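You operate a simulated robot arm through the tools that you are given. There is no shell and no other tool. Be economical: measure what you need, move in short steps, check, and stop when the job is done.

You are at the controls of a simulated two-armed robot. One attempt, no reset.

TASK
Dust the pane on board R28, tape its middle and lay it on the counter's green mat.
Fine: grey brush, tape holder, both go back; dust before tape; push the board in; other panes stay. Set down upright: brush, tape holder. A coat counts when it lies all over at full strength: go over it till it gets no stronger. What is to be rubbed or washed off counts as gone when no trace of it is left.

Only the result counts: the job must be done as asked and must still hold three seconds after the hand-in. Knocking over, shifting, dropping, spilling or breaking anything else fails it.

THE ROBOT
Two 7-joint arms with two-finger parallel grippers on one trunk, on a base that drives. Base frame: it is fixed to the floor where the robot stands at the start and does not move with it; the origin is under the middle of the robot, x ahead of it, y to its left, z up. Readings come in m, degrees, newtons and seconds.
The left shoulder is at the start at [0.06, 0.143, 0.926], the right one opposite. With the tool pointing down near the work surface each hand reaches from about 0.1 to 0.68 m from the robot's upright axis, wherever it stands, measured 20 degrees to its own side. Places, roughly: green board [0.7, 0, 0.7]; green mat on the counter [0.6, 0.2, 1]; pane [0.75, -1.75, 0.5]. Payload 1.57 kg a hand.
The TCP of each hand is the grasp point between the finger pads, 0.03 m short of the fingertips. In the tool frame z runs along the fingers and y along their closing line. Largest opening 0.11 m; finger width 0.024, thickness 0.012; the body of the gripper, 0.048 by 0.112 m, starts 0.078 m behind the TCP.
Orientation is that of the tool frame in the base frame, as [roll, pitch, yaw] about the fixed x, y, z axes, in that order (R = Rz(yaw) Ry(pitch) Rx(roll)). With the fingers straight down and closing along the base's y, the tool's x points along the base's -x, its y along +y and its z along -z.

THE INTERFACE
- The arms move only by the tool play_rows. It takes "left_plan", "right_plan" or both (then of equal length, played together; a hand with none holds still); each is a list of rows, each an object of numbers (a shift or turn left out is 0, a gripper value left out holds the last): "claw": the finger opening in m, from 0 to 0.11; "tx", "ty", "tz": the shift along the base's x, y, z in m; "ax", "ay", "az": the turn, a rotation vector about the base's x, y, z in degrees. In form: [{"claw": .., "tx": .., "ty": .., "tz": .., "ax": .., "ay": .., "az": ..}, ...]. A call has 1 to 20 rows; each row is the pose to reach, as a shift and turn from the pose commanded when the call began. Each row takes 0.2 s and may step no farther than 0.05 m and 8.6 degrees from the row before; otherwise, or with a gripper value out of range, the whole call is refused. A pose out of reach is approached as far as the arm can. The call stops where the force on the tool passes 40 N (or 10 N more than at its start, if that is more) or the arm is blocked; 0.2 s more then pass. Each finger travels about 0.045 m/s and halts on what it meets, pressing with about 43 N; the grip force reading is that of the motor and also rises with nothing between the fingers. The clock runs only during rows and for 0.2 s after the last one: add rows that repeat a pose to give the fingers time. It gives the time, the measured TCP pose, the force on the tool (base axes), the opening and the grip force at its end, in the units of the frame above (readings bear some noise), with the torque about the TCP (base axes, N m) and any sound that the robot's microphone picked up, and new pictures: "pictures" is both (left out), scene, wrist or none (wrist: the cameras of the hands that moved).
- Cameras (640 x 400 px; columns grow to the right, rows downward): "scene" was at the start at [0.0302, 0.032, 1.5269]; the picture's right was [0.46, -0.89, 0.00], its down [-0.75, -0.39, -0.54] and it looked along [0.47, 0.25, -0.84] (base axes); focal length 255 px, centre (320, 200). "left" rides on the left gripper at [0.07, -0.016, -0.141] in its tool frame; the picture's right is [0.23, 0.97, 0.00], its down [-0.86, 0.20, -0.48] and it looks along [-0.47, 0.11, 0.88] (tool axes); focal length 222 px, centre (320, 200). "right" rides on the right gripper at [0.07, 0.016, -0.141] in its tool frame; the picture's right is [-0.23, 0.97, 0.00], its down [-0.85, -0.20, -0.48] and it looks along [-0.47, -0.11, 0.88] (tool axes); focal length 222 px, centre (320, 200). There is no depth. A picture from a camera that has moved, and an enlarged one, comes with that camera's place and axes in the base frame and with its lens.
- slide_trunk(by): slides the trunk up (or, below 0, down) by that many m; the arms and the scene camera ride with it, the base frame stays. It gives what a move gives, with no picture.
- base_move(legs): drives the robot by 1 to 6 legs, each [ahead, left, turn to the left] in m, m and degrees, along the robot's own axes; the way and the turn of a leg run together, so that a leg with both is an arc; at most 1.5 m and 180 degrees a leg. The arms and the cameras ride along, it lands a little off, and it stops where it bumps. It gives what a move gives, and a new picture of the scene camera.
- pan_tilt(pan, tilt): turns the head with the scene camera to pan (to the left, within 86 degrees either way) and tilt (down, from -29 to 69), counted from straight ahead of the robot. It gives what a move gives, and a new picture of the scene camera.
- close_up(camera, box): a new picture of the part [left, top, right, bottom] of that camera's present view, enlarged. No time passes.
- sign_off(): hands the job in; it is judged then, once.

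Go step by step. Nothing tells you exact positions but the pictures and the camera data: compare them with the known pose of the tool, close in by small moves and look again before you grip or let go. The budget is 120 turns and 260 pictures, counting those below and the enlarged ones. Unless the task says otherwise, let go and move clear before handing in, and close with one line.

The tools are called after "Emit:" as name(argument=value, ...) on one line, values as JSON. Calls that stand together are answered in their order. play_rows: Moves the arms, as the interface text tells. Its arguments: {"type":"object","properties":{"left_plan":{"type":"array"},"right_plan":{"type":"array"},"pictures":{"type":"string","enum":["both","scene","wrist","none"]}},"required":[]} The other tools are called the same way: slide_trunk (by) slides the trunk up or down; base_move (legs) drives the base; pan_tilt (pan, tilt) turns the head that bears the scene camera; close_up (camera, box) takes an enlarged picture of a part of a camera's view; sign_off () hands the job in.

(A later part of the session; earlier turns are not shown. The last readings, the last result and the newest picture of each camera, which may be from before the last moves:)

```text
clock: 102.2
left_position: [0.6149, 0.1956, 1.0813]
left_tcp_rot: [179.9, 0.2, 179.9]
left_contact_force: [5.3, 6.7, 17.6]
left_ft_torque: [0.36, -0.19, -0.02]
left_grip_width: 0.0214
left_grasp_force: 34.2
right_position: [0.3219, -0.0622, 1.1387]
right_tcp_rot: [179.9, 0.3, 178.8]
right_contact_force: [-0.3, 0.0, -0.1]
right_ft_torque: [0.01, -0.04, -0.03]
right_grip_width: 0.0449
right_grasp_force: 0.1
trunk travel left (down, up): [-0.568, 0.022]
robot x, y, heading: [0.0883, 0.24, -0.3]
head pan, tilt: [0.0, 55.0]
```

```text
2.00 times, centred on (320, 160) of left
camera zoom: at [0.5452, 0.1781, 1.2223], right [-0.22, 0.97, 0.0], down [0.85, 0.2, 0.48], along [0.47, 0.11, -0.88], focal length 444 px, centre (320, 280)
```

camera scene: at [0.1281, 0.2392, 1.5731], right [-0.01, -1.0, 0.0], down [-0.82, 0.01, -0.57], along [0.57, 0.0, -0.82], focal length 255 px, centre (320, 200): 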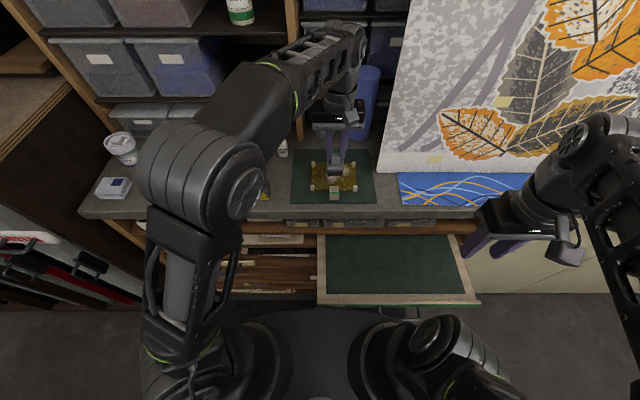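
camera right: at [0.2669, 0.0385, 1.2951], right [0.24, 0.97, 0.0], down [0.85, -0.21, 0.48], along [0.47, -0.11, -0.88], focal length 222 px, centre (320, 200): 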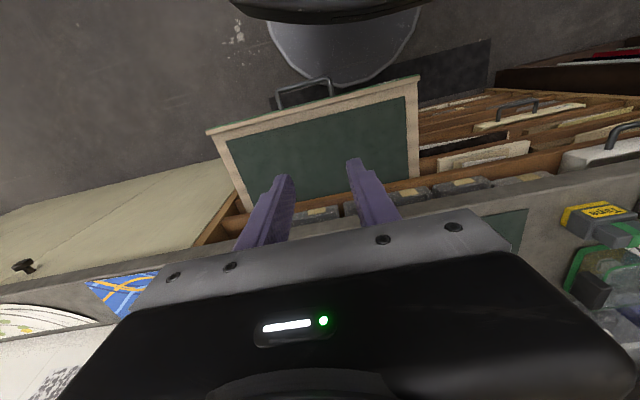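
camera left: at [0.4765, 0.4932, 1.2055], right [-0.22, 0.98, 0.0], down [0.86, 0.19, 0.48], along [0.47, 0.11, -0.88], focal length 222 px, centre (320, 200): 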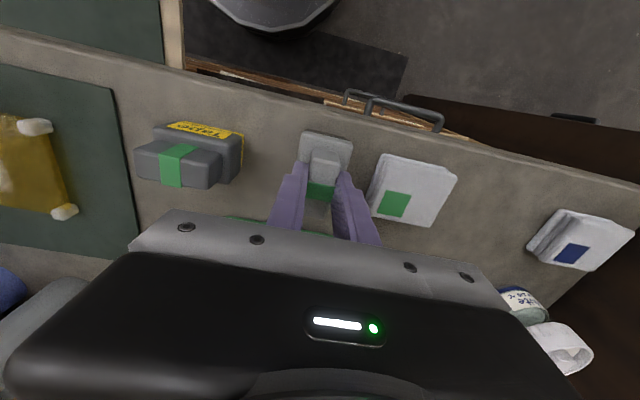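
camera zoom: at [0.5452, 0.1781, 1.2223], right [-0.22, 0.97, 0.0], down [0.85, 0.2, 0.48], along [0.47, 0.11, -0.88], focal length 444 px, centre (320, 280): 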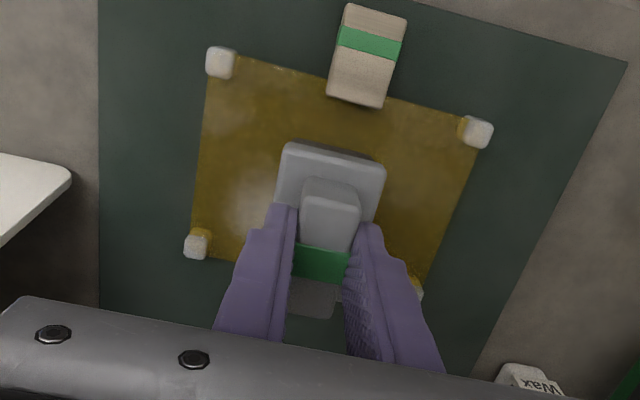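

Much of the dust is gone and the pane hasn't moved. I'll stroke further, especially towards the rear right, keeping inside the corner caps.

Emit:
play_rows(left_plan=[{"ty": -0.01, "tx": 0.005}, {"ty": -0.02, "tx": 0.01}, {"ty": -0.024, "tx": 0.018}, {"ty": -0.012, "tx": 0.02}, {"ty": 0.0, "tx": 0.02}, {"ty": -0.012, "tx": 0.012}, {"ty": -0.024, "tx": 0.008}, {"ty": -0.024, "tx": -0.004}, {"ty": -0.024, "tx": 0.01}, {"ty": -0.024, "tx": 0.02}, {"ty": -0.012, "tx": 0.012}, {"ty": 0.0, "tx": 0.012}, {"ty": 0.012, "tx": 0.012}, {"ty": 0.024, "tx": 0.008}, {"ty": 0.03, "tx": -0.002}, {"ty": 0.018, "tx": -0.008}, {"ty": 0.006, "tx": -0.008}, {"ty": -0.008, "tx": -0.008}, {"ty": -0.022, "tx": -0.008}, {"ty": -0.022, "tx": 0.004}], pictures="none")

Emit:
play_rows(left_plan=[{"ty": 0.0, "tx": 0.01}, {"ty": 0.0, "tx": 0.016}, {"ty": 0.012, "tx": 0.016}, {"ty": 0.024, "tx": 0.014}, {"ty": 0.012, "tx": 0.006}, {"ty": 0.0, "tx": 0.0}, {"ty": 0.0, "tx": -0.01}, {"ty": 0.012, "tx": -0.01}, {"ty": 0.024, "tx": -0.008}, {"ty": 0.036, "tx": -0.006}, {"ty": 0.024, "tx": 0.0}, {"tz": 0.015, "ty": 0.02}, {"tz": 0.04, "ty": 0.04}, {"tz": 0.055, "ty": 0.08}, {"tz": 0.06, "ty": 0.12}, {"tz": 0.06, "ty": 0.16}], pictures="scene")

Emit:
close_up(camera="scene", box=[260, 120, 400, 210])

```text
clock: 106.4
left_position: [0.618, 0.1687, 1.0807]
left_tcp_rot: [-179.8, 0.0, 179.6]
left_contact_force: [-5.7, -1.6, 14.8]
left_ft_torque: [-0.04, 0.36, -0.01]
left_grip_width: 0.0211
left_grasp_force: 34.7
right_position: [0.3214, -0.0627, 1.1388]
right_tcp_rot: [179.9, 0.2, 178.7]
right_contact_force: [-0.5, -0.7, -0.1]
right_ft_torque: [0.0, 0.0, 0.02]
right_grip_width: 0.0451
right_grasp_force: 0.0
trunk travel left (down, up): [-0.568, 0.022]
robot x, y, heading: [0.0878, 0.2361, -0.4]
head pan, tilt: [0.0, 55.0]
```

```text
clock: 109.8
left_position: [0.6175, 0.333, 1.1343]
left_tcp_rot: [-179.9, 0.3, 179.6]
left_contact_force: [0.6, 0.8, -0.7]
left_ft_torque: [-0.01, 0.03, 0.01]
left_grip_width: 0.0211
left_grasp_force: 34.1
left hand out of reach, approached as far as the arm can: row 13, 14, 15, 16
right_position: [0.3237, -0.0635, 1.1402]
right_tcp_rot: [179.9, 0.1, 178.8]
right_contact_force: [0.9, 0.6, -0.2]
right_ft_torque: [0.0, 0.02, 0.01]
right_grip_width: 0.045
right_grasp_force: 0.1
trunk travel left (down, up): [-0.568, 0.022]
robot x, y, heading: [0.0872, 0.2438, -0.4]
head pan, tilt: [0.0, 55.0]
camera scene: at [0.1274, 0.2413, 1.5731], right [-0.01, -1.0, 0.0], down [-0.82, 0.0, -0.57], along [0.57, 0.0, -0.82], focal length 255 px, centre (320, 200)
```

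scene: 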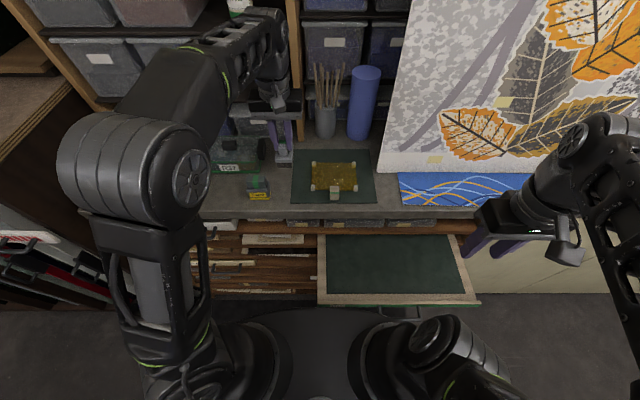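

```text
4.44 times, centred on (330, 165) of scene
camera zoom: at [0.1274, 0.2413, 1.5731], right [-0.01, -1.0, 0.0], down [-0.82, 0.0, -0.57], along [0.57, 0.0, -0.82], focal length 1134 px, centre (276, 356)
```

zoom: 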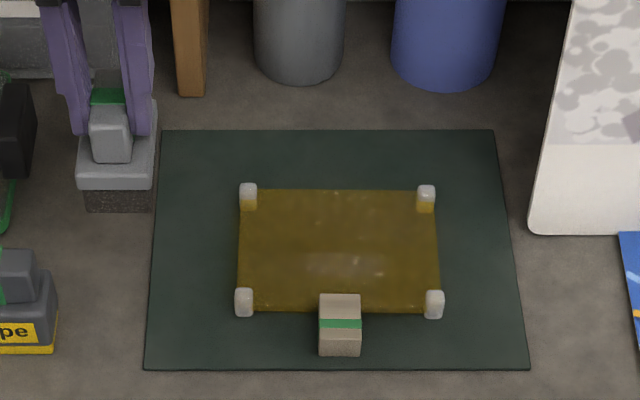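

Nearly clean. I'll zoom closely to check for a remaining haze.

Emit:
close_up(camera="scene", box=[305, 155, 365, 195])

Emit:
close_up(camera="left", box=[0, 0, 320, 200])

```text
10.00 times, centred on (335, 175) of scene
camera zoom: at [0.1274, 0.2413, 1.5731], right [-0.01, -1.0, 0.0], down [-0.82, 0.0, -0.57], along [0.57, 0.0, -0.82], focal length 2551 px, centre (170, 450)
```

zoom: 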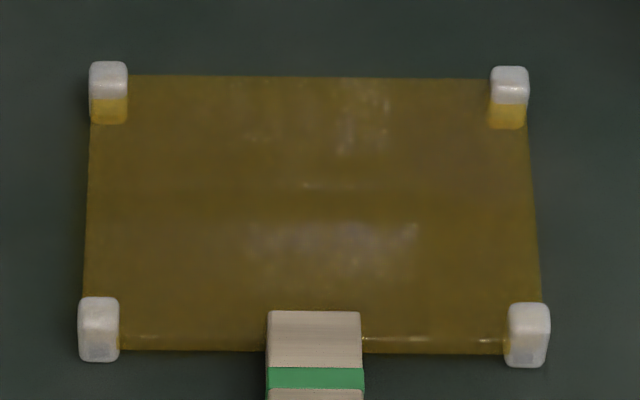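

```text
2.00 times, centred on (160, 100) of left
camera zoom: at [0.5474, 0.317, 1.2763], right [-0.22, 0.98, 0.0], down [0.85, 0.19, 0.48], along [0.47, 0.1, -0.88], focal length 444 px, centre (640, 400)
```

zoom: 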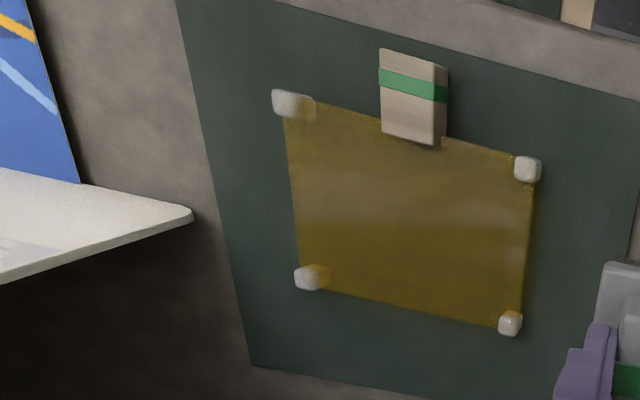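

There may still be a faint haze in the middle and at the rear, so I'll brush once more over the full area.

Emit:
play_rows(left_plan=[{"ty": -0.045}, {"ty": -0.09}, {"ty": -0.125, "tz": -0.01}, {"ty": -0.135, "tz": -0.035}, {"ty": -0.135, "tz": -0.049}, {"ty": -0.135, "tz": -0.055}, {"ty": -0.148, "tz": -0.055}, {"ty": -0.16, "tz": -0.055}, {"ty": -0.16, "tz": -0.055, "tx": 0.012}, {"ty": -0.16, "tz": -0.055, "tx": 0.022}, {"ty": -0.148, "tz": -0.055, "tx": 0.022}, {"ty": -0.136, "tz": -0.055, "tx": 0.022}, {"ty": -0.124, "tz": -0.055, "tx": 0.022}, {"ty": -0.112, "tz": -0.055, "tx": 0.022}, {"ty": -0.104, "tz": -0.055, "tx": 0.016}, {"ty": -0.104, "tz": -0.055, "tx": 0.004}, {"ty": -0.116, "tz": -0.055, "tx": 0.0}, {"ty": -0.128, "tz": -0.055, "tx": 0.0}, {"ty": -0.14, "tz": -0.055, "tx": 0.0}, {"ty": -0.152, "tz": -0.055, "tx": 0.0}], pictures="none")

Emit:
play_rows(left_plan=[{"ty": -0.006, "tx": -0.005}, {"ty": -0.01, "tx": -0.01}, {"tx": -0.01, "ty": 0.0}, {"tx": -0.011, "ty": 0.012}, {"tx": -0.011, "ty": 0.024}, {"tx": -0.011, "ty": 0.036}, {"tx": -0.011, "ty": 0.046}, {"tx": -0.009, "ty": 0.034}, {"tx": -0.009, "ty": 0.022}, {"tx": -0.009, "ty": 0.01}, {"tx": -0.007, "ty": -0.004}, {"tx": 0.003, "ty": 0.006}, {"tx": 0.013, "ty": 0.016}, {"tx": 0.02, "ty": 0.026}, {"tz": 0.015, "tx": 0.01, "ty": 0.03}, {"tz": 0.04, "tx": 0.0, "ty": 0.05}, {"tz": 0.055, "tx": -0.01, "ty": 0.09}, {"tz": 0.06, "tx": -0.02, "ty": 0.13}, {"tz": 0.06, "tx": -0.04, "ty": 0.165}, {"tz": 0.06, "tx": -0.06, "ty": 0.2}], pictures="none")

Emit:
close_up(camera="scene", box=[305, 155, 365, 195])

Emit:
close_up(camera="scene", box=[180, 110, 400, 230])

```text
clock: 114.0
left_position: [0.6146, 0.1815, 1.0788]
left_tcp_rot: [-180.0, 0.0, 179.7]
left_contact_force: [-0.9, 5.9, 13.6]
left_ft_torque: [0.31, -0.38, 0.18]
left_grip_width: 0.0212
left_grasp_force: 34.2
left hand out of reach, approached as far as the arm can: row 1, 2, 3
right_position: [0.3214, -0.0646, 1.1389]
right_tcp_rot: [179.9, 0.1, 178.9]
right_contact_force: [-0.3, -0.1, -0.5]
right_ft_torque: [0.03, 0.02, 0.04]
right_grip_width: 0.045
right_grasp_force: 0.0
trunk travel left (down, up): [-0.568, 0.022]
robot x, y, heading: [0.0852, 0.2397, -0.2]
head pan, tilt: [0.0, 55.0]
```

```text
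clock: 118.2
left_position: [0.553, 0.3768, 1.136]
left_tcp_rot: [-179.9, 0.0, 179.6]
left_contact_force: [0.4, 0.7, 0.1]
left_ft_torque: [-0.01, 0.0, 0.03]
left_grip_width: 0.0209
left_grasp_force: 34.3
right_position: [0.3237, -0.0638, 1.1379]
right_tcp_rot: [179.9, 0.3, 178.8]
right_contact_force: [-0.2, 0.2, -0.4]
right_ft_torque: [-0.04, -0.01, 0.0]
right_grip_width: 0.0451
right_grasp_force: 0.1
trunk travel left (down, up): [-0.568, 0.022]
robot x, y, heading: [0.0861, 0.2433, -0.3]
head pan, tilt: [0.0, 55.0]
```

```text
10.00 times, centred on (335, 175) of scene
camera zoom: at [0.127, 0.2413, 1.5731], right [-0.01, -1.0, 0.0], down [-0.82, 0.0, -0.57], along [0.57, 0.0, -0.82], focal length 2551 px, centre (170, 450)
```

zoom: 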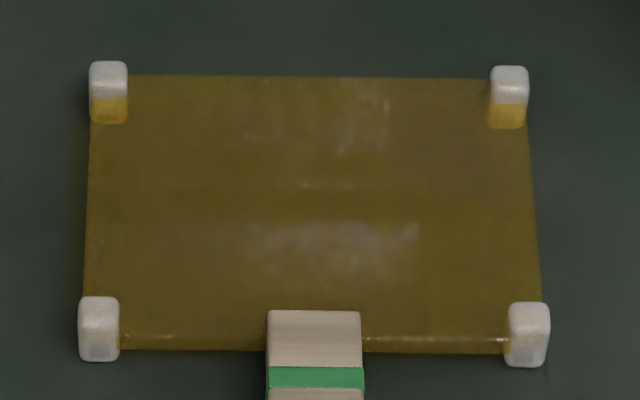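

```text
2.91 times, centred on (290, 170) of scene
camera zoom: at [0.127, 0.2413, 1.5731], right [-0.01, -1.0, 0.0], down [-0.82, 0.0, -0.57], along [0.57, 0.0, -0.82], focal length 742 px, centre (407, 287)
```

zoom: 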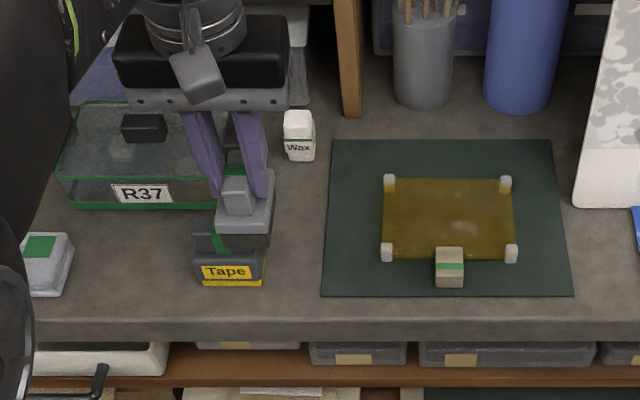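

The pattern is unchanged and identical, so it's a reflection: the dust is gone. I'll take the brush back to its place, lifting it above the tape holder first.

Emit:
play_rows(left_plan=[{"tz": 0.02}, {"tz": 0.02, "ty": 0.03}, {"tz": 0.02, "ty": 0.065}, {"tz": 0.02, "ty": 0.1}, {"tz": 0.015, "ty": 0.125, "tx": -0.003}, {"tz": 0.0, "ty": 0.132, "tx": -0.006}, {"tz": -0.025, "ty": 0.132, "tx": -0.006}, {"tz": -0.045, "ty": 0.132, "tx": -0.006}, {"tz": -0.058, "ty": 0.132, "tx": -0.006}, {"tz": -0.065, "ty": 0.132, "tx": -0.006}], pictures="wrist")

Emit:
close_up(camera="scene", box=[160, 120, 300, 220])

```text
clock: 120.4
left_position: [0.5488, 0.5126, 1.0747]
left_tcp_rot: [-179.9, 0.0, 179.6]
left_contact_force: [-0.3, 0.0, -1.1]
left_ft_torque: [0.0, 0.02, 0.04]
left_grip_width: 0.0209
left_grasp_force: 34.3
right_position: [0.3221, -0.0636, 1.1399]
right_tcp_rot: [179.8, 0.2, 178.7]
right_contact_force: [-0.4, 0.7, -0.1]
right_ft_torque: [0.01, 0.02, -0.01]
right_grip_width: 0.0451
right_grasp_force: 0.1
trunk travel left (down, up): [-0.568, 0.022]
robot x, y, heading: [0.0874, 0.2386, -0.4]
head pan, tilt: [0.0, 55.0]
camera left: at [0.4795, 0.4962, 1.2162], right [-0.22, 0.97, 0.0], down [0.86, 0.2, 0.48], along [0.47, 0.11, -0.88], focal length 222 px, centre (320, 200)
```

left: 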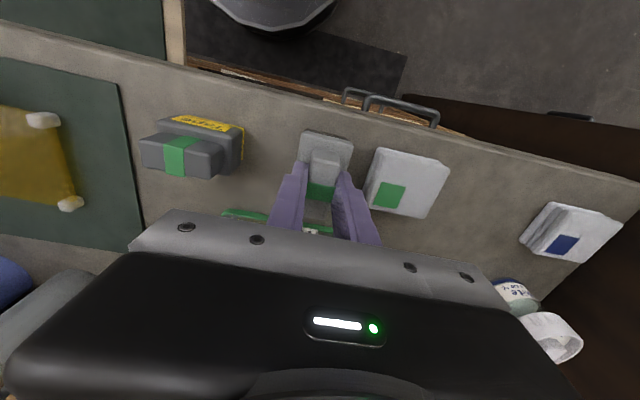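

```text
4.00 times, centred on (230, 170) of scene
camera zoom: at [0.1277, 0.2406, 1.5731], right [-0.01, -1.0, 0.0], down [-0.82, 0.0, -0.57], along [0.57, 0.0, -0.82], focal length 1020 px, centre (680, 320)
```

zoom: 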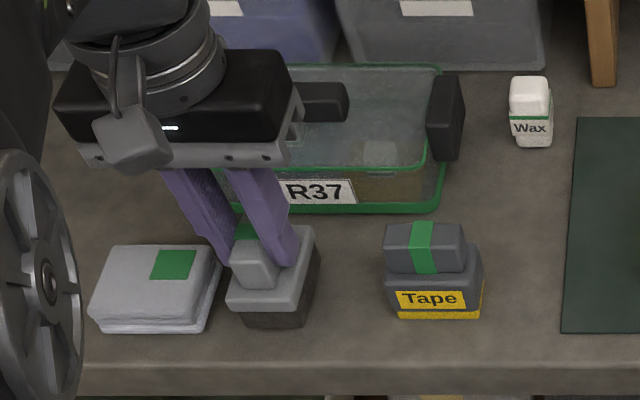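

It needs a shift of 4 mm right, then the last centimetre down.

Emit:
play_rows(left_plan=[{"tx": -0.002, "ty": -0.004}, {"tx": -0.002, "ty": -0.004, "tz": -0.004}, {"tx": -0.002, "ty": -0.004, "tz": -0.008}, {"tx": -0.002, "ty": -0.004, "tz": -0.01}], pictures="none")

Emit:
play_rows(left_plan=[{"tz": -0.001}, {"tz": -0.0015}], pictures="none")

Emit:
close_up(camera="scene", box=[160, 120, 300, 220])

```text
clock: 121.4
left_position: [0.5479, 0.5078, 1.0641]
left_tcp_rot: [180.0, 0.0, 179.7]
left_contact_force: [-0.4, 0.0, -0.2]
left_ft_torque: [0.0, 0.01, 0.01]
left_grip_width: 0.0207
left_grasp_force: 34.0
right_position: [0.3229, -0.0639, 1.1383]
right_tcp_rot: [179.9, 0.2, 178.8]
right_contact_force: [-0.7, 0.9, -0.3]
right_ft_torque: [0.02, 0.01, -0.04]
right_grip_width: 0.0448
right_grasp_force: 0.1
trunk travel left (down, up): [-0.568, 0.022]
robot x, y, heading: [0.09, 0.2429, -0.1]
head pan, tilt: [0.0, 55.0]
```

```text
clock: 122.0
left_position: [0.5463, 0.5077, 1.0634]
left_tcp_rot: [-180.0, 0.1, 179.7]
left_contact_force: [-0.4, 0.2, 5.8]
left_ft_torque: [0.04, -0.13, -0.01]
left_grip_width: 0.0211
left_grasp_force: 33.8
right_position: [0.3227, -0.0635, 1.1395]
right_tcp_rot: [179.9, 0.1, 178.7]
right_contact_force: [-0.4, -0.9, 0.4]
right_ft_torque: [0.01, 0.0, 0.02]
right_grip_width: 0.0451
right_grasp_force: 0.1
trunk travel left (down, up): [-0.568, 0.022]
robot x, y, heading: [0.0894, 0.2429, -0.4]
head pan, tilt: [0.0, 55.0]
```

```text
4.00 times, centred on (230, 170) of scene
camera zoom: at [0.1269, 0.2404, 1.5733], right [-0.01, -1.0, 0.0], down [-0.82, 0.0, -0.57], along [0.57, 0.0, -0.82], focal length 1020 px, centre (680, 320)
```

zoom: 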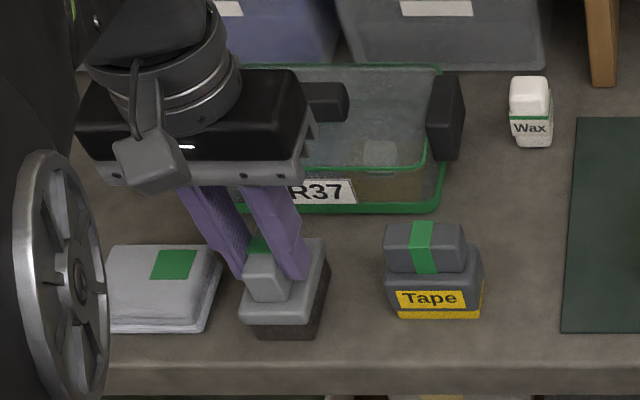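

The brush is standing in its place. I'll release, rise and move over the tape holder at about (0.551, 0.409).

Emit:
play_rows(left_plan=[{"tz": 0.001, "claw": 0.03}, {"tz": 0.001, "claw": 0.045}, {"tz": 0.001, "claw": 0.045}, {"tz": 0.01}, {"tz": 0.035}, {"tz": 0.06}, {"tz": 0.075, "claw": 0.085}, {"tz": 0.075, "ty": -0.03}, {"tz": 0.075, "ty": -0.065}, {"tz": 0.075, "ty": -0.099, "tx": 0.004}], pictures="both")

Emit:
close_up(camera="left", box=[160, 60, 480, 260])

Emit:
close_up(camera="scene", box=[160, 120, 300, 220])

```text
clock: 124.2
left_position: [0.553, 0.4077, 1.137]
left_tcp_rot: [-180.0, 0.0, 179.7]
left_contact_force: [-0.1, 0.7, -0.1]
left_ft_torque: [0.01, 0.01, 0.01]
left_grip_width: 0.085
left_grasp_force: 0.1
right_position: [0.3231, -0.0657, 1.1388]
right_tcp_rot: [179.9, 0.1, 178.8]
right_contact_force: [-0.2, 0.9, -0.3]
right_ft_torque: [0.01, 0.02, 0.0]
right_grip_width: 0.0448
right_grasp_force: 0.2
trunk travel left (down, up): [-0.568, 0.022]
robot x, y, heading: [0.0831, 0.2387, -0.2]
head pan, tilt: [0.0, 55.0]
camera scene: at [0.1279, 0.2393, 1.5731], right [-0.01, -1.0, 0.0], down [-0.82, 0.01, -0.57], along [0.57, 0.0, -0.82], focal length 255 px, centre (320, 200)
camera left: at [0.4832, 0.3908, 1.279], right [-0.22, 0.98, 0.0], down [0.86, 0.19, 0.48], along [0.47, 0.11, -0.88], focal length 222 px, centre (320, 200)
```

scene: 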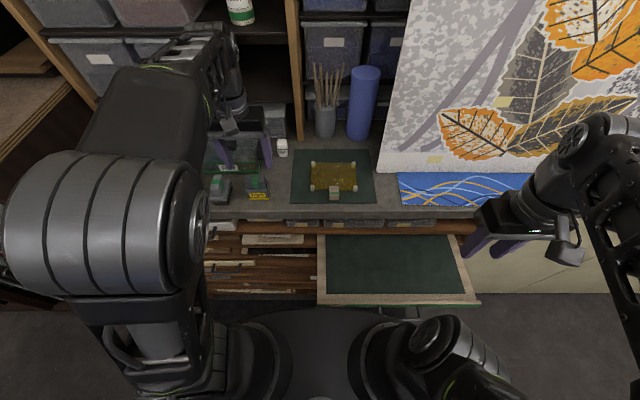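
left: 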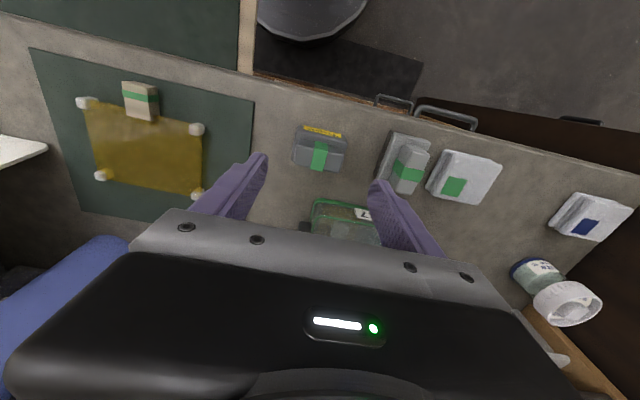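

```text
2.00 times, centred on (320, 160) of left
camera zoom: at [0.4832, 0.3908, 1.279], right [-0.22, 0.98, 0.0], down [0.86, 0.19, 0.48], along [0.47, 0.11, -0.88], focal length 444 px, centre (320, 280)
```

zoom: 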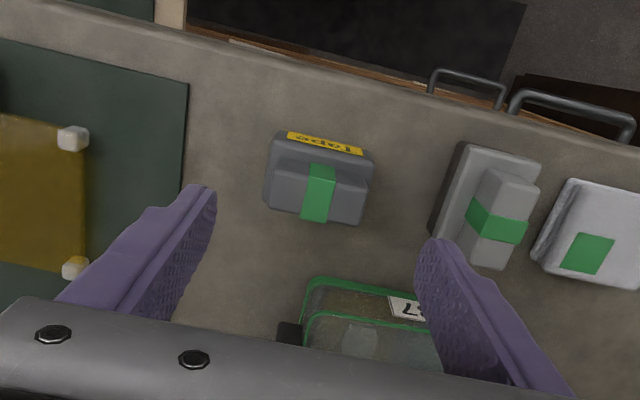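

```text
4.00 times, centred on (230, 170) of scene
camera zoom: at [0.1279, 0.2393, 1.5731], right [-0.01, -1.0, 0.0], down [-0.82, 0.01, -0.57], along [0.57, 0.0, -0.82], focal length 1020 px, centre (680, 320)
```

zoom: 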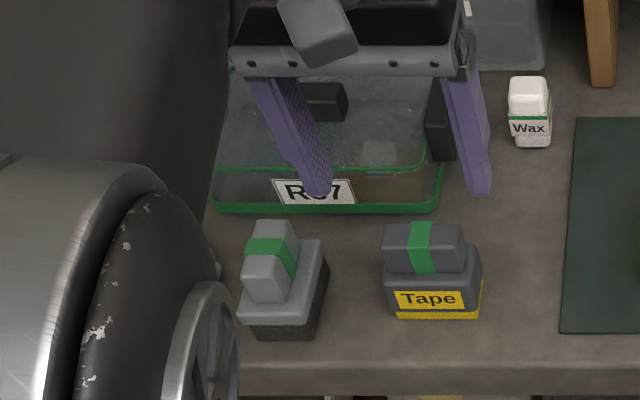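

The brush stands upright. The tape holder's knob is about 5 cm long along y at (0.551, 0.406); I'll grip it along its length.

Emit:
play_rows(left_plan=[{"tx": -0.0025, "ty": -0.002, "tz": -0.02, "claw": 0.075}, {"tx": -0.0025, "ty": -0.002, "tz": -0.045}, {"tx": -0.0025, "ty": -0.002, "tz": -0.06}, {"tx": -0.0025, "ty": -0.002, "tz": -0.07}], pictures="wrist")

Emit:
close_up(camera="left", box=[200, 80, 440, 230])

Emit:
close_up(camera="scene", box=[160, 120, 300, 220])

```text
clock: 125.2
left_position: [0.5482, 0.4059, 1.0656]
left_tcp_rot: [180.0, 0.0, 179.8]
left_contact_force: [-0.1, -0.1, 0.0]
left_ft_torque: [-0.01, 0.02, 0.0]
left_grip_width: 0.075
left_grasp_force: 0.1
right_position: [0.3227, -0.0648, 1.139]
right_tcp_rot: [179.8, 0.0, 178.8]
right_contact_force: [0.2, 0.3, -0.6]
right_ft_torque: [0.02, 0.01, 0.01]
right_grip_width: 0.045
right_grasp_force: 0.0
trunk travel left (down, up): [-0.568, 0.022]
robot x, y, heading: [0.0849, 0.2401, -0.4]
head pan, tilt: [0.0, 55.0]
camera left: at [0.4791, 0.3906, 1.2079], right [-0.22, 0.98, 0.0], down [0.86, 0.2, 0.48], along [0.47, 0.11, -0.88], focal length 222 px, centre (320, 200)
```

left: 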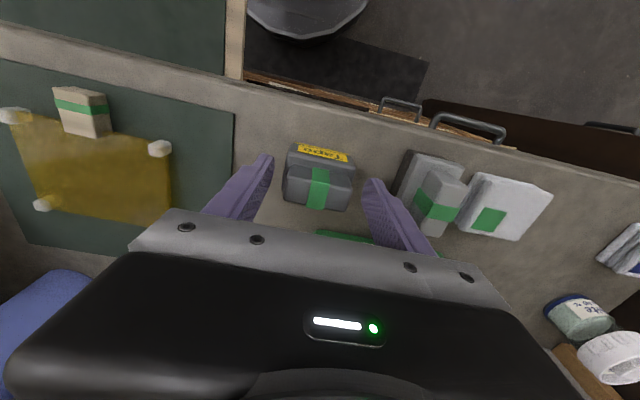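

```text
2.67 times, centred on (320, 155) of left
camera zoom: at [0.4791, 0.3906, 1.2079], right [-0.22, 0.98, 0.0], down [0.86, 0.2, 0.48], along [0.47, 0.11, -0.88], focal length 592 px, centre (320, 320)
```

zoom: 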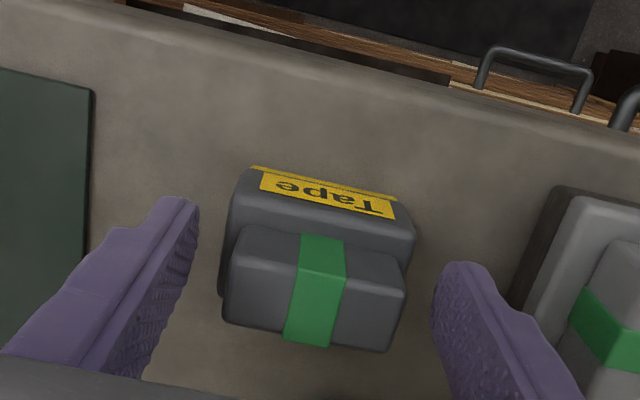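

```text
4.00 times, centred on (230, 170) of scene
camera zoom: at [0.1276, 0.2407, 1.5731], right [-0.01, -1.0, 0.0], down [-0.82, 0.0, -0.57], along [0.57, 0.0, -0.82], focal length 1020 px, centre (680, 320)
```

zoom: 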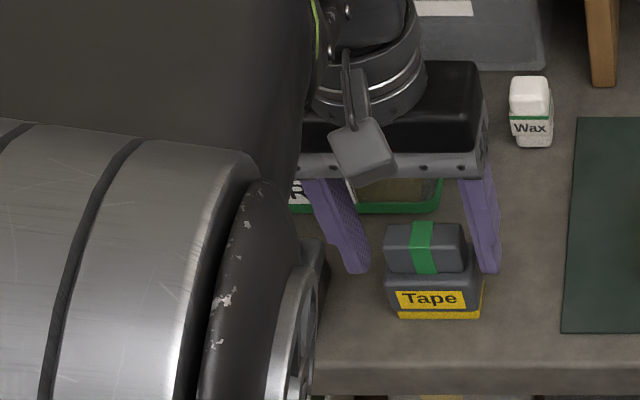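

I'll shift 6 mm forward, turn 3° to match the holder, and close.

Emit:
play_rows(left_plan=[{"tx": 0.006, "tz": -0.002, "az": 3.4}, {"tx": 0.006, "tz": -0.002, "az": 3.4, "claw": 0.065}, {"tx": 0.006, "tz": -0.002, "az": 3.4, "claw": 0.055}, {"tx": 0.006, "tz": -0.002, "az": 3.4, "claw": 0.04}, {"tx": 0.006, "tz": -0.002, "az": 3.4, "claw": 0.02}, {"tx": 0.006, "tz": -0.002, "az": 3.4, "claw": 0.0}, {"tx": 0.006, "tz": -0.002, "az": 3.4}], pictures="wrist")

Emit:
close_up(camera="scene", box=[160, 120, 300, 220])

```text
clock: 126.8
left_position: [0.5552, 0.4063, 1.0645]
left_tcp_rot: [-180.0, 0.0, -177.0]
left_contact_force: [0.5, -0.5, 0.7]
left_ft_torque: [-0.02, -0.05, 0.0]
left_grip_width: 0.0499
left_grasp_force: 42.8
right_position: [0.323, -0.0635, 1.1374]
right_tcp_rot: [179.9, 0.1, 178.9]
right_contact_force: [-0.5, -0.4, 0.1]
right_ft_torque: [-0.02, 0.02, -0.02]
right_grip_width: 0.0449
right_grasp_force: 0.1
trunk travel left (down, up): [-0.568, 0.022]
robot x, y, heading: [0.0886, 0.24, -0.4]
head pan, tilt: [0.0, 55.0]
camera left: at [0.4863, 0.3865, 1.2068], right [-0.28, 0.96, 0.0], down [0.84, 0.24, 0.48], along [0.46, 0.13, -0.88], focal length 222 px, centre (320, 200)
```

left: 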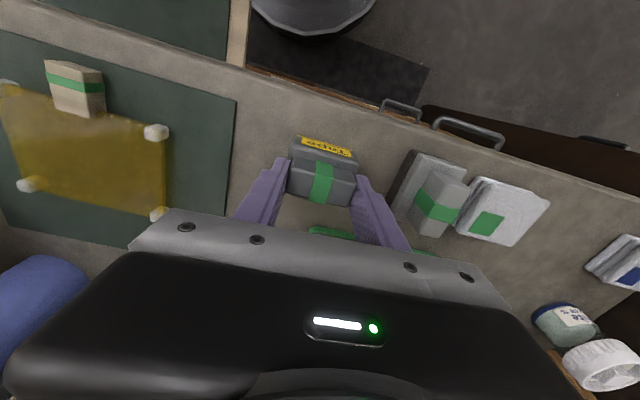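

```text
4.00 times, centred on (230, 170) of scene
camera zoom: at [0.1276, 0.2405, 1.5731], right [-0.01, -1.0, 0.0], down [-0.82, 0.0, -0.57], along [0.57, 0.0, -0.82], focal length 1020 px, centre (680, 320)
```

zoom: 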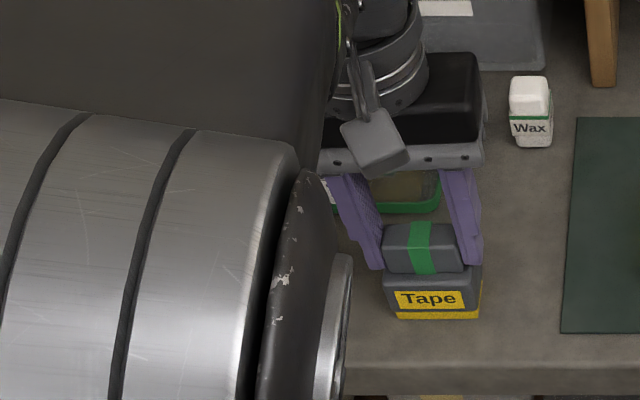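

The tape holder is gripped at home pose (0.555, 0.406, 1.0645, yaw −177°). I'll lift it and carry it over the pane's middle.

Emit:
play_rows(left_plan=[{"tz": 0.02}, {"tz": 0.045}, {"tz": 0.06}, {"tz": 0.06, "ty": -0.03, "az": -1}, {"tz": 0.06, "ty": -0.07, "az": -2}, {"tz": 0.06, "ty": -0.11, "tx": 0.015, "az": -3.4}, {"tz": 0.06, "ty": -0.15, "tx": 0.03, "az": -3.4}, {"tz": 0.055, "ty": -0.185, "tx": 0.045, "az": -3.4}, {"tz": 0.045, "ty": -0.206, "tx": 0.055, "az": -3.4}, {"tz": 0.035, "ty": -0.206, "tx": 0.055, "az": -3.4}], pictures="scene")

Emit:
close_up(camera="scene", box=[260, 120, 400, 210])

Emit:
close_up(camera="left", box=[160, 60, 480, 260])

```text
clock: 129.0
left_position: [0.6107, 0.1995, 1.1]
left_tcp_rot: [-179.9, 0.1, 179.7]
left_contact_force: [-0.4, 0.8, -1.2]
left_ft_torque: [-0.04, -0.01, -0.03]
left_grip_width: 0.0495
left_grasp_force: 42.8
right_position: [0.3227, -0.0646, 1.1381]
right_tcp_rot: [180.0, 0.1, 178.8]
right_contact_force: [0.6, 0.3, 0.7]
right_ft_torque: [0.01, 0.01, -0.03]
right_grip_width: 0.045
right_grasp_force: 0.1
trunk travel left (down, up): [-0.568, 0.022]
robot x, y, heading: [0.0879, 0.2407, -0.4]
head pan, tilt: [0.0, 55.0]
camera scene: at [0.1274, 0.2405, 1.5732], right [-0.01, -1.0, 0.0], down [-0.82, 0.0, -0.57], along [0.57, 0.0, -0.82], focal length 255 px, centre (320, 200)
```

scene: 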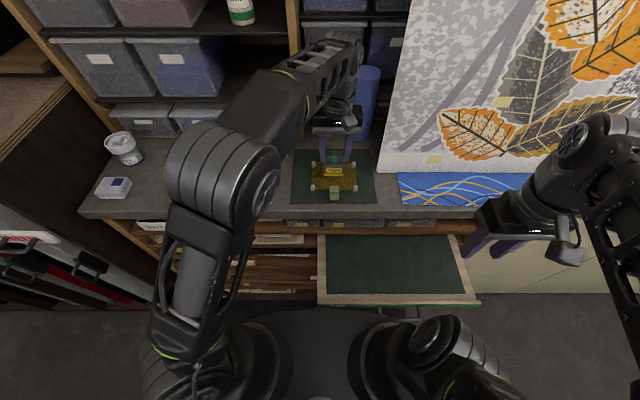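

```text
4.44 times, centred on (330, 165) of scene
camera zoom: at [0.1274, 0.2405, 1.5732], right [-0.01, -1.0, 0.0], down [-0.82, 0.0, -0.57], along [0.57, 0.0, -0.82], focal length 1134 px, centre (276, 356)
```

zoom: 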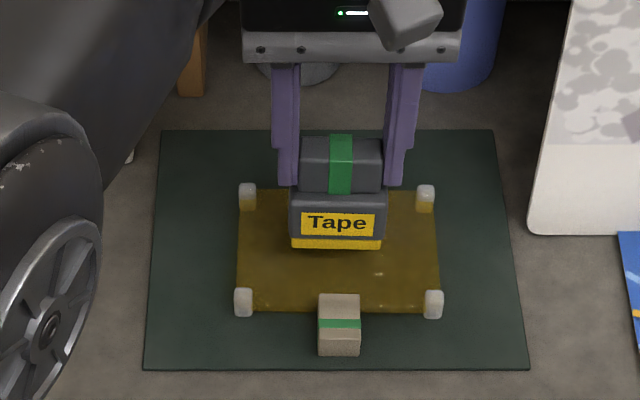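

```text
2.00 times, centred on (320, 160) of left
camera zoom: at [0.5401, 0.1837, 1.2419], right [-0.22, 0.97, 0.0], down [0.86, 0.2, 0.48], along [0.47, 0.11, -0.88], focal length 444 px, centre (320, 280)
```

zoom: 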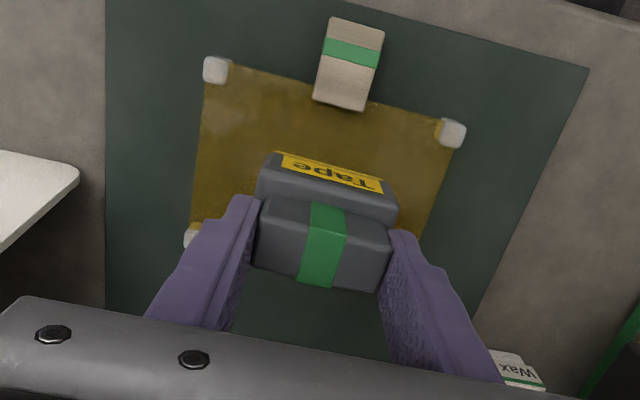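

Well centred. I'll lower it to contact.

Emit:
play_rows(left_plan=[{"tz": -0.008}, {"tz": -0.014}, {"tz": -0.0165}], pictures="none")

Emit:
play_rows(left_plan=[{"tz": -0.002}, {"tz": -0.0035}, {"tz": -0.0035}], pictures="none")

Emit:
close_up(camera="left", box=[160, 60, 480, 260])

```text
clock: 129.8
left_position: [0.6086, 0.1998, 1.0836]
left_tcp_rot: [180.0, 0.0, 179.6]
left_contact_force: [0.4, 0.9, -0.2]
left_ft_torque: [0.05, 0.01, 0.0]
left_grip_width: 0.0494
left_grasp_force: 42.9
right_position: [0.3222, -0.0652, 1.1381]
right_tcp_rot: [179.8, 0.1, 178.8]
right_contact_force: [0.0, -0.3, -0.5]
right_ft_torque: [0.01, -0.01, 0.01]
right_grip_width: 0.0452
right_grasp_force: 0.0
trunk travel left (down, up): [-0.568, 0.022]
robot x, y, heading: [0.0879, 0.2432, -0.5]
head pan, tilt: [0.0, 55.0]
```

```text
clock: 130.6
left_position: [0.61, 0.1999, 1.0815]
left_tcp_rot: [-179.9, 0.3, 179.6]
left_contact_force: [-0.1, 1.3, 28.6]
left_ft_torque: [0.22, 0.3, -0.1]
left_grip_width: 0.0494
left_grasp_force: 42.4
right_position: [0.3215, -0.0635, 1.1396]
right_tcp_rot: [179.9, 0.2, 178.7]
right_contact_force: [0.0, 0.3, -0.3]
right_ft_torque: [0.02, -0.02, -0.01]
right_grip_width: 0.0449
right_grasp_force: 0.0
trunk travel left (down, up): [-0.568, 0.022]
robot x, y, heading: [0.0899, 0.238, -0.3]
head pan, tilt: [0.0, 55.0]
```

```text
2.00 times, centred on (320, 160) of left
camera zoom: at [0.5385, 0.1853, 1.2235], right [-0.22, 0.98, 0.0], down [0.85, 0.2, 0.48], along [0.47, 0.1, -0.88], focal length 444 px, centre (320, 280)
```

zoom: 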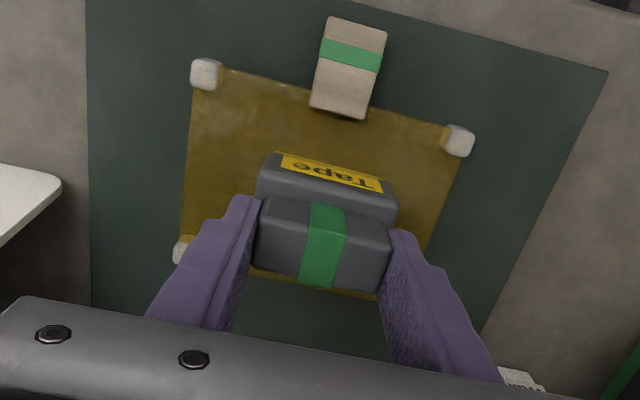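

Pressed with about 28 N. I'll lift and move aside to see what it left.

Emit:
play_rows(left_plan=[{"tz": 0.0}, {"tz": 0.01}, {"tz": 0.03}, {"tz": 0.04, "ty": 0.03}, {"tz": 0.045, "ty": 0.07}, {"tz": 0.045, "ty": 0.11}], pictures="none")

Emit:
close_up(camera="scene", box=[305, 155, 365, 195])

```text
clock: 132.0
left_position: [0.6146, 0.3088, 1.1226]
left_tcp_rot: [-179.9, 0.0, 179.6]
left_contact_force: [-0.6, 0.3, -1.6]
left_ft_torque: [-0.02, 0.01, -0.01]
left_grip_width: 0.0495
left_grasp_force: 42.5
right_position: [0.3244, -0.0637, 1.1391]
right_tcp_rot: [179.9, 0.1, 178.8]
right_contact_force: [-0.8, 0.4, -0.6]
right_ft_torque: [0.02, -0.03, 0.02]
right_grip_width: 0.045
right_grasp_force: 0.2
trunk travel left (down, up): [-0.568, 0.022]
robot x, y, heading: [0.0848, 0.238, -0.4]
head pan, tilt: [0.0, 55.0]
```

```text
10.00 times, centred on (335, 175) of scene
camera zoom: at [0.1277, 0.2411, 1.5731], right [-0.01, -1.0, 0.0], down [-0.82, 0.0, -0.57], along [0.57, 0.0, -0.82], focal length 2551 px, centre (170, 450)
```

zoom: 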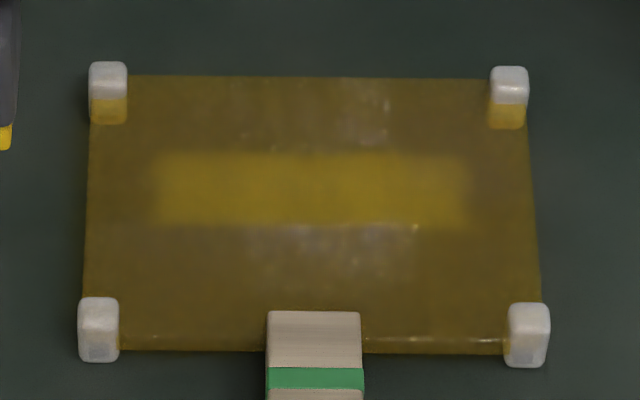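

A faint yellow strip has appeared across the middle (y 0.153–0.246, x≈0.617). I'll go over it along its length to build it to full strength.

Emit:
play_rows(left_plan=[{"ty": -0.04}, {"ty": -0.08}, {"ty": -0.109, "tz": -0.01}, {"ty": -0.109, "tz": -0.03}, {"ty": -0.109, "tz": -0.04}, {"ty": -0.109, "tz": -0.0435}, {"ty": -0.099, "tz": -0.0435}, {"ty": -0.089, "tz": -0.0435}, {"ty": -0.079, "tz": -0.0435}, {"ty": -0.089, "tz": -0.0435}, {"ty": -0.099, "tz": -0.0435}, {"ty": -0.109, "tz": -0.0435}, {"ty": -0.119, "tz": -0.0435}, {"ty": -0.129, "tz": -0.0435}, {"ty": -0.139, "tz": -0.0435}, {"ty": -0.129, "tz": -0.0435}, {"ty": -0.119, "tz": -0.0435}, {"ty": -0.109, "tz": -0.0435}, {"ty": -0.099, "tz": -0.0435}, {"ty": -0.089, "tz": -0.0435}], pictures="none")

Emit:
play_rows(left_plan=[{"ty": 0.01}, {"ty": 0.0}, {"ty": -0.01}, {"ty": -0.02}, {"ty": -0.03}, {"ty": -0.04}, {"ty": -0.05}, {"ty": -0.04}, {"ty": -0.03}, {"ty": -0.02, "tz": 0.01}, {"ty": -0.02, "tz": 0.03}, {"tz": 0.04, "ty": 0.02}, {"tz": 0.045, "ty": 0.06}, {"tz": 0.045, "ty": 0.1}], pictures="none")

Emit:
close_up(camera="scene", box=[305, 155, 365, 195])

```text
clock: 134.4
left_position: [0.6106, 0.2177, 1.0825]
left_tcp_rot: [179.9, 0.3, -179.9]
left_contact_force: [-3.2, 2.3, 16.2]
left_ft_torque: [-0.17, 0.28, -0.06]
left_grip_width: 0.0494
left_grasp_force: 43.0
left hand out of reach, approached as far as the arm can: row 2, 3
right_position: [0.3223, -0.0644, 1.1394]
right_tcp_rot: [180.0, 0.2, 178.7]
right_contact_force: [0.5, 0.0, -0.5]
right_ft_torque: [0.0, 0.0, 0.01]
right_grip_width: 0.0452
right_grasp_force: 0.0
trunk travel left (down, up): [-0.568, 0.022]
robot x, y, heading: [0.0891, 0.2435, -0.4]
head pan, tilt: [0.0, 55.0]
stopped in row 12 (left hand): the force on the tool passed its limit at 41 N (the readings are from after the stop); the commanded pose is now the measured one
```

```text
clock: 137.4
left_position: [0.6113, 0.3165, 1.1273]
left_tcp_rot: [179.9, 0.2, -180.0]
left_contact_force: [1.2, 0.3, -0.9]
left_ft_torque: [0.01, 0.03, -0.03]
left_grip_width: 0.0491
left_grasp_force: 43.1
left hand out of reach, approached as far as the arm can: row 11, 12
right_position: [0.3246, -0.0637, 1.1383]
right_tcp_rot: [179.9, 0.1, 178.8]
right_contact_force: [-0.4, 0.8, -0.5]
right_ft_torque: [0.01, 0.0, -0.03]
right_grip_width: 0.045
right_grasp_force: 0.1
trunk travel left (down, up): [-0.568, 0.022]
robot x, y, heading: [0.0869, 0.2422, -0.2]
head pan, tilt: [0.0, 55.0]
```

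```text
10.00 times, centred on (335, 175) of scene
camera zoom: at [0.1279, 0.2416, 1.5731], right [0.0, -1.0, 0.0], down [-0.82, 0.0, -0.57], along [0.57, 0.0, -0.82], focal length 2551 px, centre (170, 450)
```

zoom: 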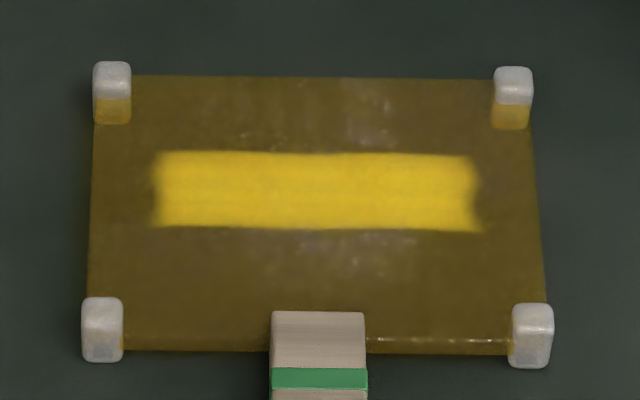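

Much stronger now. I'll make another pass, with extra at the ends, to be sure it is saturated.

Emit:
play_rows(left_plan=[{"ty": -0.04}, {"ty": -0.08}, {"ty": -0.11, "tz": -0.01}, {"ty": -0.117, "tz": -0.03}, {"ty": -0.117, "tz": -0.042}, {"ty": -0.117, "tz": -0.0462}, {"ty": -0.107, "tz": -0.0462}, {"ty": -0.097, "tz": -0.0462}, {"ty": -0.087, "tz": -0.0462}, {"ty": -0.083, "tz": -0.0462}, {"ty": -0.093, "tz": -0.0462}, {"ty": -0.083, "tz": -0.0462}, {"ty": -0.095, "tz": -0.0462}, {"ty": -0.107, "tz": -0.0462}, {"ty": -0.119, "tz": -0.0462}, {"ty": -0.131, "tz": -0.0462}, {"ty": -0.143, "tz": -0.0462}, {"ty": -0.151, "tz": -0.0462}, {"ty": -0.14, "tz": -0.0462}, {"ty": -0.151, "tz": -0.0462}], pictures="none")

Emit:
play_rows(left_plan=[{"ty": 0.012}, {"ty": 0.024}, {"ty": 0.036}, {"ty": 0.048}, {"ty": 0.06}, {"ty": 0.068}, {"ty": 0.056}, {"ty": 0.044}, {"ty": 0.032}, {"ty": 0.03, "tz": 0.01}, {"ty": 0.03, "tz": 0.03}, {"tz": 0.04, "ty": 0.07}, {"tz": 0.045, "ty": 0.11}, {"tz": 0.045, "ty": 0.15}], pictures="none")

Emit:
close_up(camera="scene", box=[305, 155, 365, 195])

```text
clock: 139.4
left_position: [0.612, 0.2257, 1.0833]
left_tcp_rot: [-179.6, 0.8, 179.6]
left_contact_force: [-4.1, -1.3, 14.7]
left_ft_torque: [0.31, 0.45, 0.13]
left_grip_width: 0.0493
left_grasp_force: 43.4
left hand out of reach, approached as far as the arm can: row 2
right_position: [0.3222, -0.0632, 1.1383]
right_tcp_rot: [179.9, 0.2, 178.8]
right_contact_force: [-0.1, 0.5, -0.1]
right_ft_torque: [-0.03, 0.02, 0.02]
right_grip_width: 0.0454
right_grasp_force: 0.0
trunk travel left (down, up): [-0.568, 0.022]
robot x, y, heading: [0.0917, 0.2401, -0.2]
head pan, tilt: [0.0, 55.0]
stopped in row 10 (left hand): the force on the tool passed its limit at 40 N (the readings are from after the stop); the commanded pose is now the measured one
```

```text
clock: 142.4
left_position: [0.6119, 0.3743, 1.1274]
left_tcp_rot: [-180.0, 0.5, 179.7]
left_contact_force: [-0.7, -0.3, -1.6]
left_ft_torque: [-0.06, 0.0, -0.02]
left_grip_width: 0.0491
left_grasp_force: 42.6
right_position: [0.3234, -0.0628, 1.1384]
right_tcp_rot: [179.9, 0.1, 178.9]
right_contact_force: [-0.6, 0.4, 1.1]
right_ft_torque: [0.01, -0.02, 0.01]
right_grip_width: 0.0453
right_grasp_force: 0.1
trunk travel left (down, up): [-0.568, 0.022]
robot x, y, heading: [0.0865, 0.2411, -0.2]
head pan, tilt: [0.0, 55.0]
```

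```text
10.00 times, centred on (335, 175) of scene
camera zoom: at [0.1278, 0.2417, 1.5731], right [-0.01, -1.0, 0.0], down [-0.82, 0.0, -0.57], along [0.57, 0.0, -0.82], focal length 2551 px, centre (170, 450)
```

zoom: 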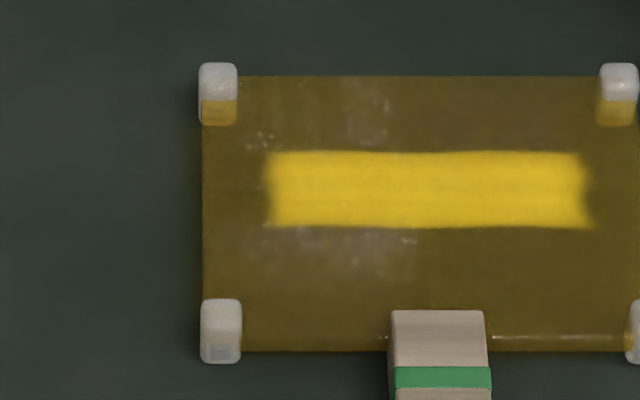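

The press-stop shifted my stroke and it slid the pane about 3 cm to the right. I'll look at the whole situation.

Emit:
close_up(camera="scene", box=[180, 110, 400, 230])

Emit:
close_up(camera="scene", box=[315, 155, 375, 195])

Emit:
close_up(camera="left", box=[0, 0, 640, 400])

```text
2.91 times, centred on (290, 170) of scene
camera zoom: at [0.1278, 0.2417, 1.5731], right [-0.01, -1.0, 0.0], down [-0.82, 0.0, -0.57], along [0.57, 0.0, -0.82], focal length 742 px, centre (407, 287)
```

zoom: 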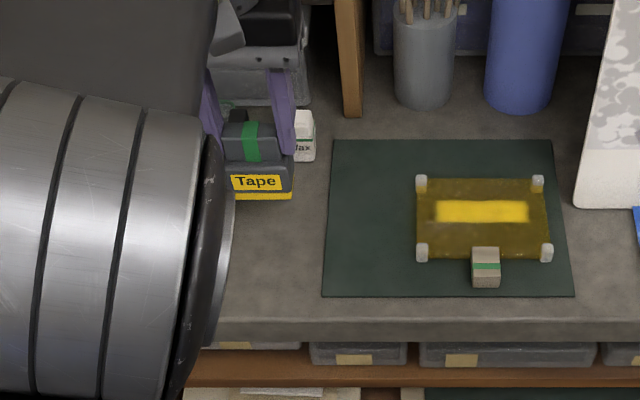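

```text
10.00 times, centred on (345, 175) of scene
camera zoom: at [0.1278, 0.2417, 1.5731], right [-0.01, -1.0, 0.0], down [-0.82, 0.0, -0.57], along [0.57, 0.0, -0.82], focal length 2551 px, centre (70, 450)
```

zoom: 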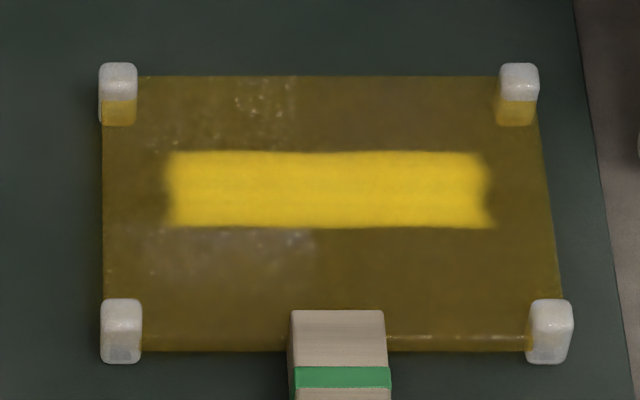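

```text
1.00 times, centred on (320, 200) of left (not enlarged: the box is as wide or as high as the picture)
camera zoom: at [0.5408, 0.3596, 1.2678], right [-0.22, 0.97, 0.0], down [0.85, 0.2, 0.49], along [0.47, 0.1, -0.87], focal length 222 px, centre (320, 200)
```

zoom: 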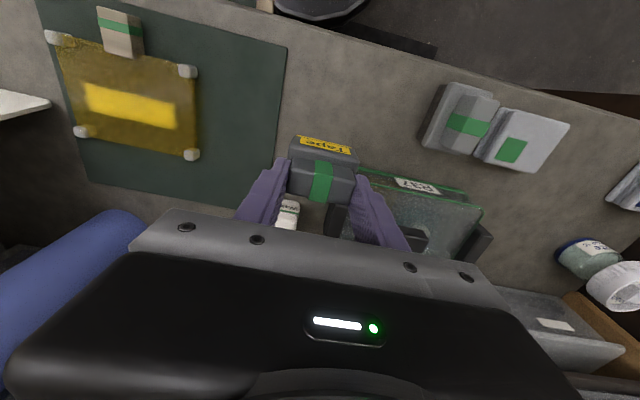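

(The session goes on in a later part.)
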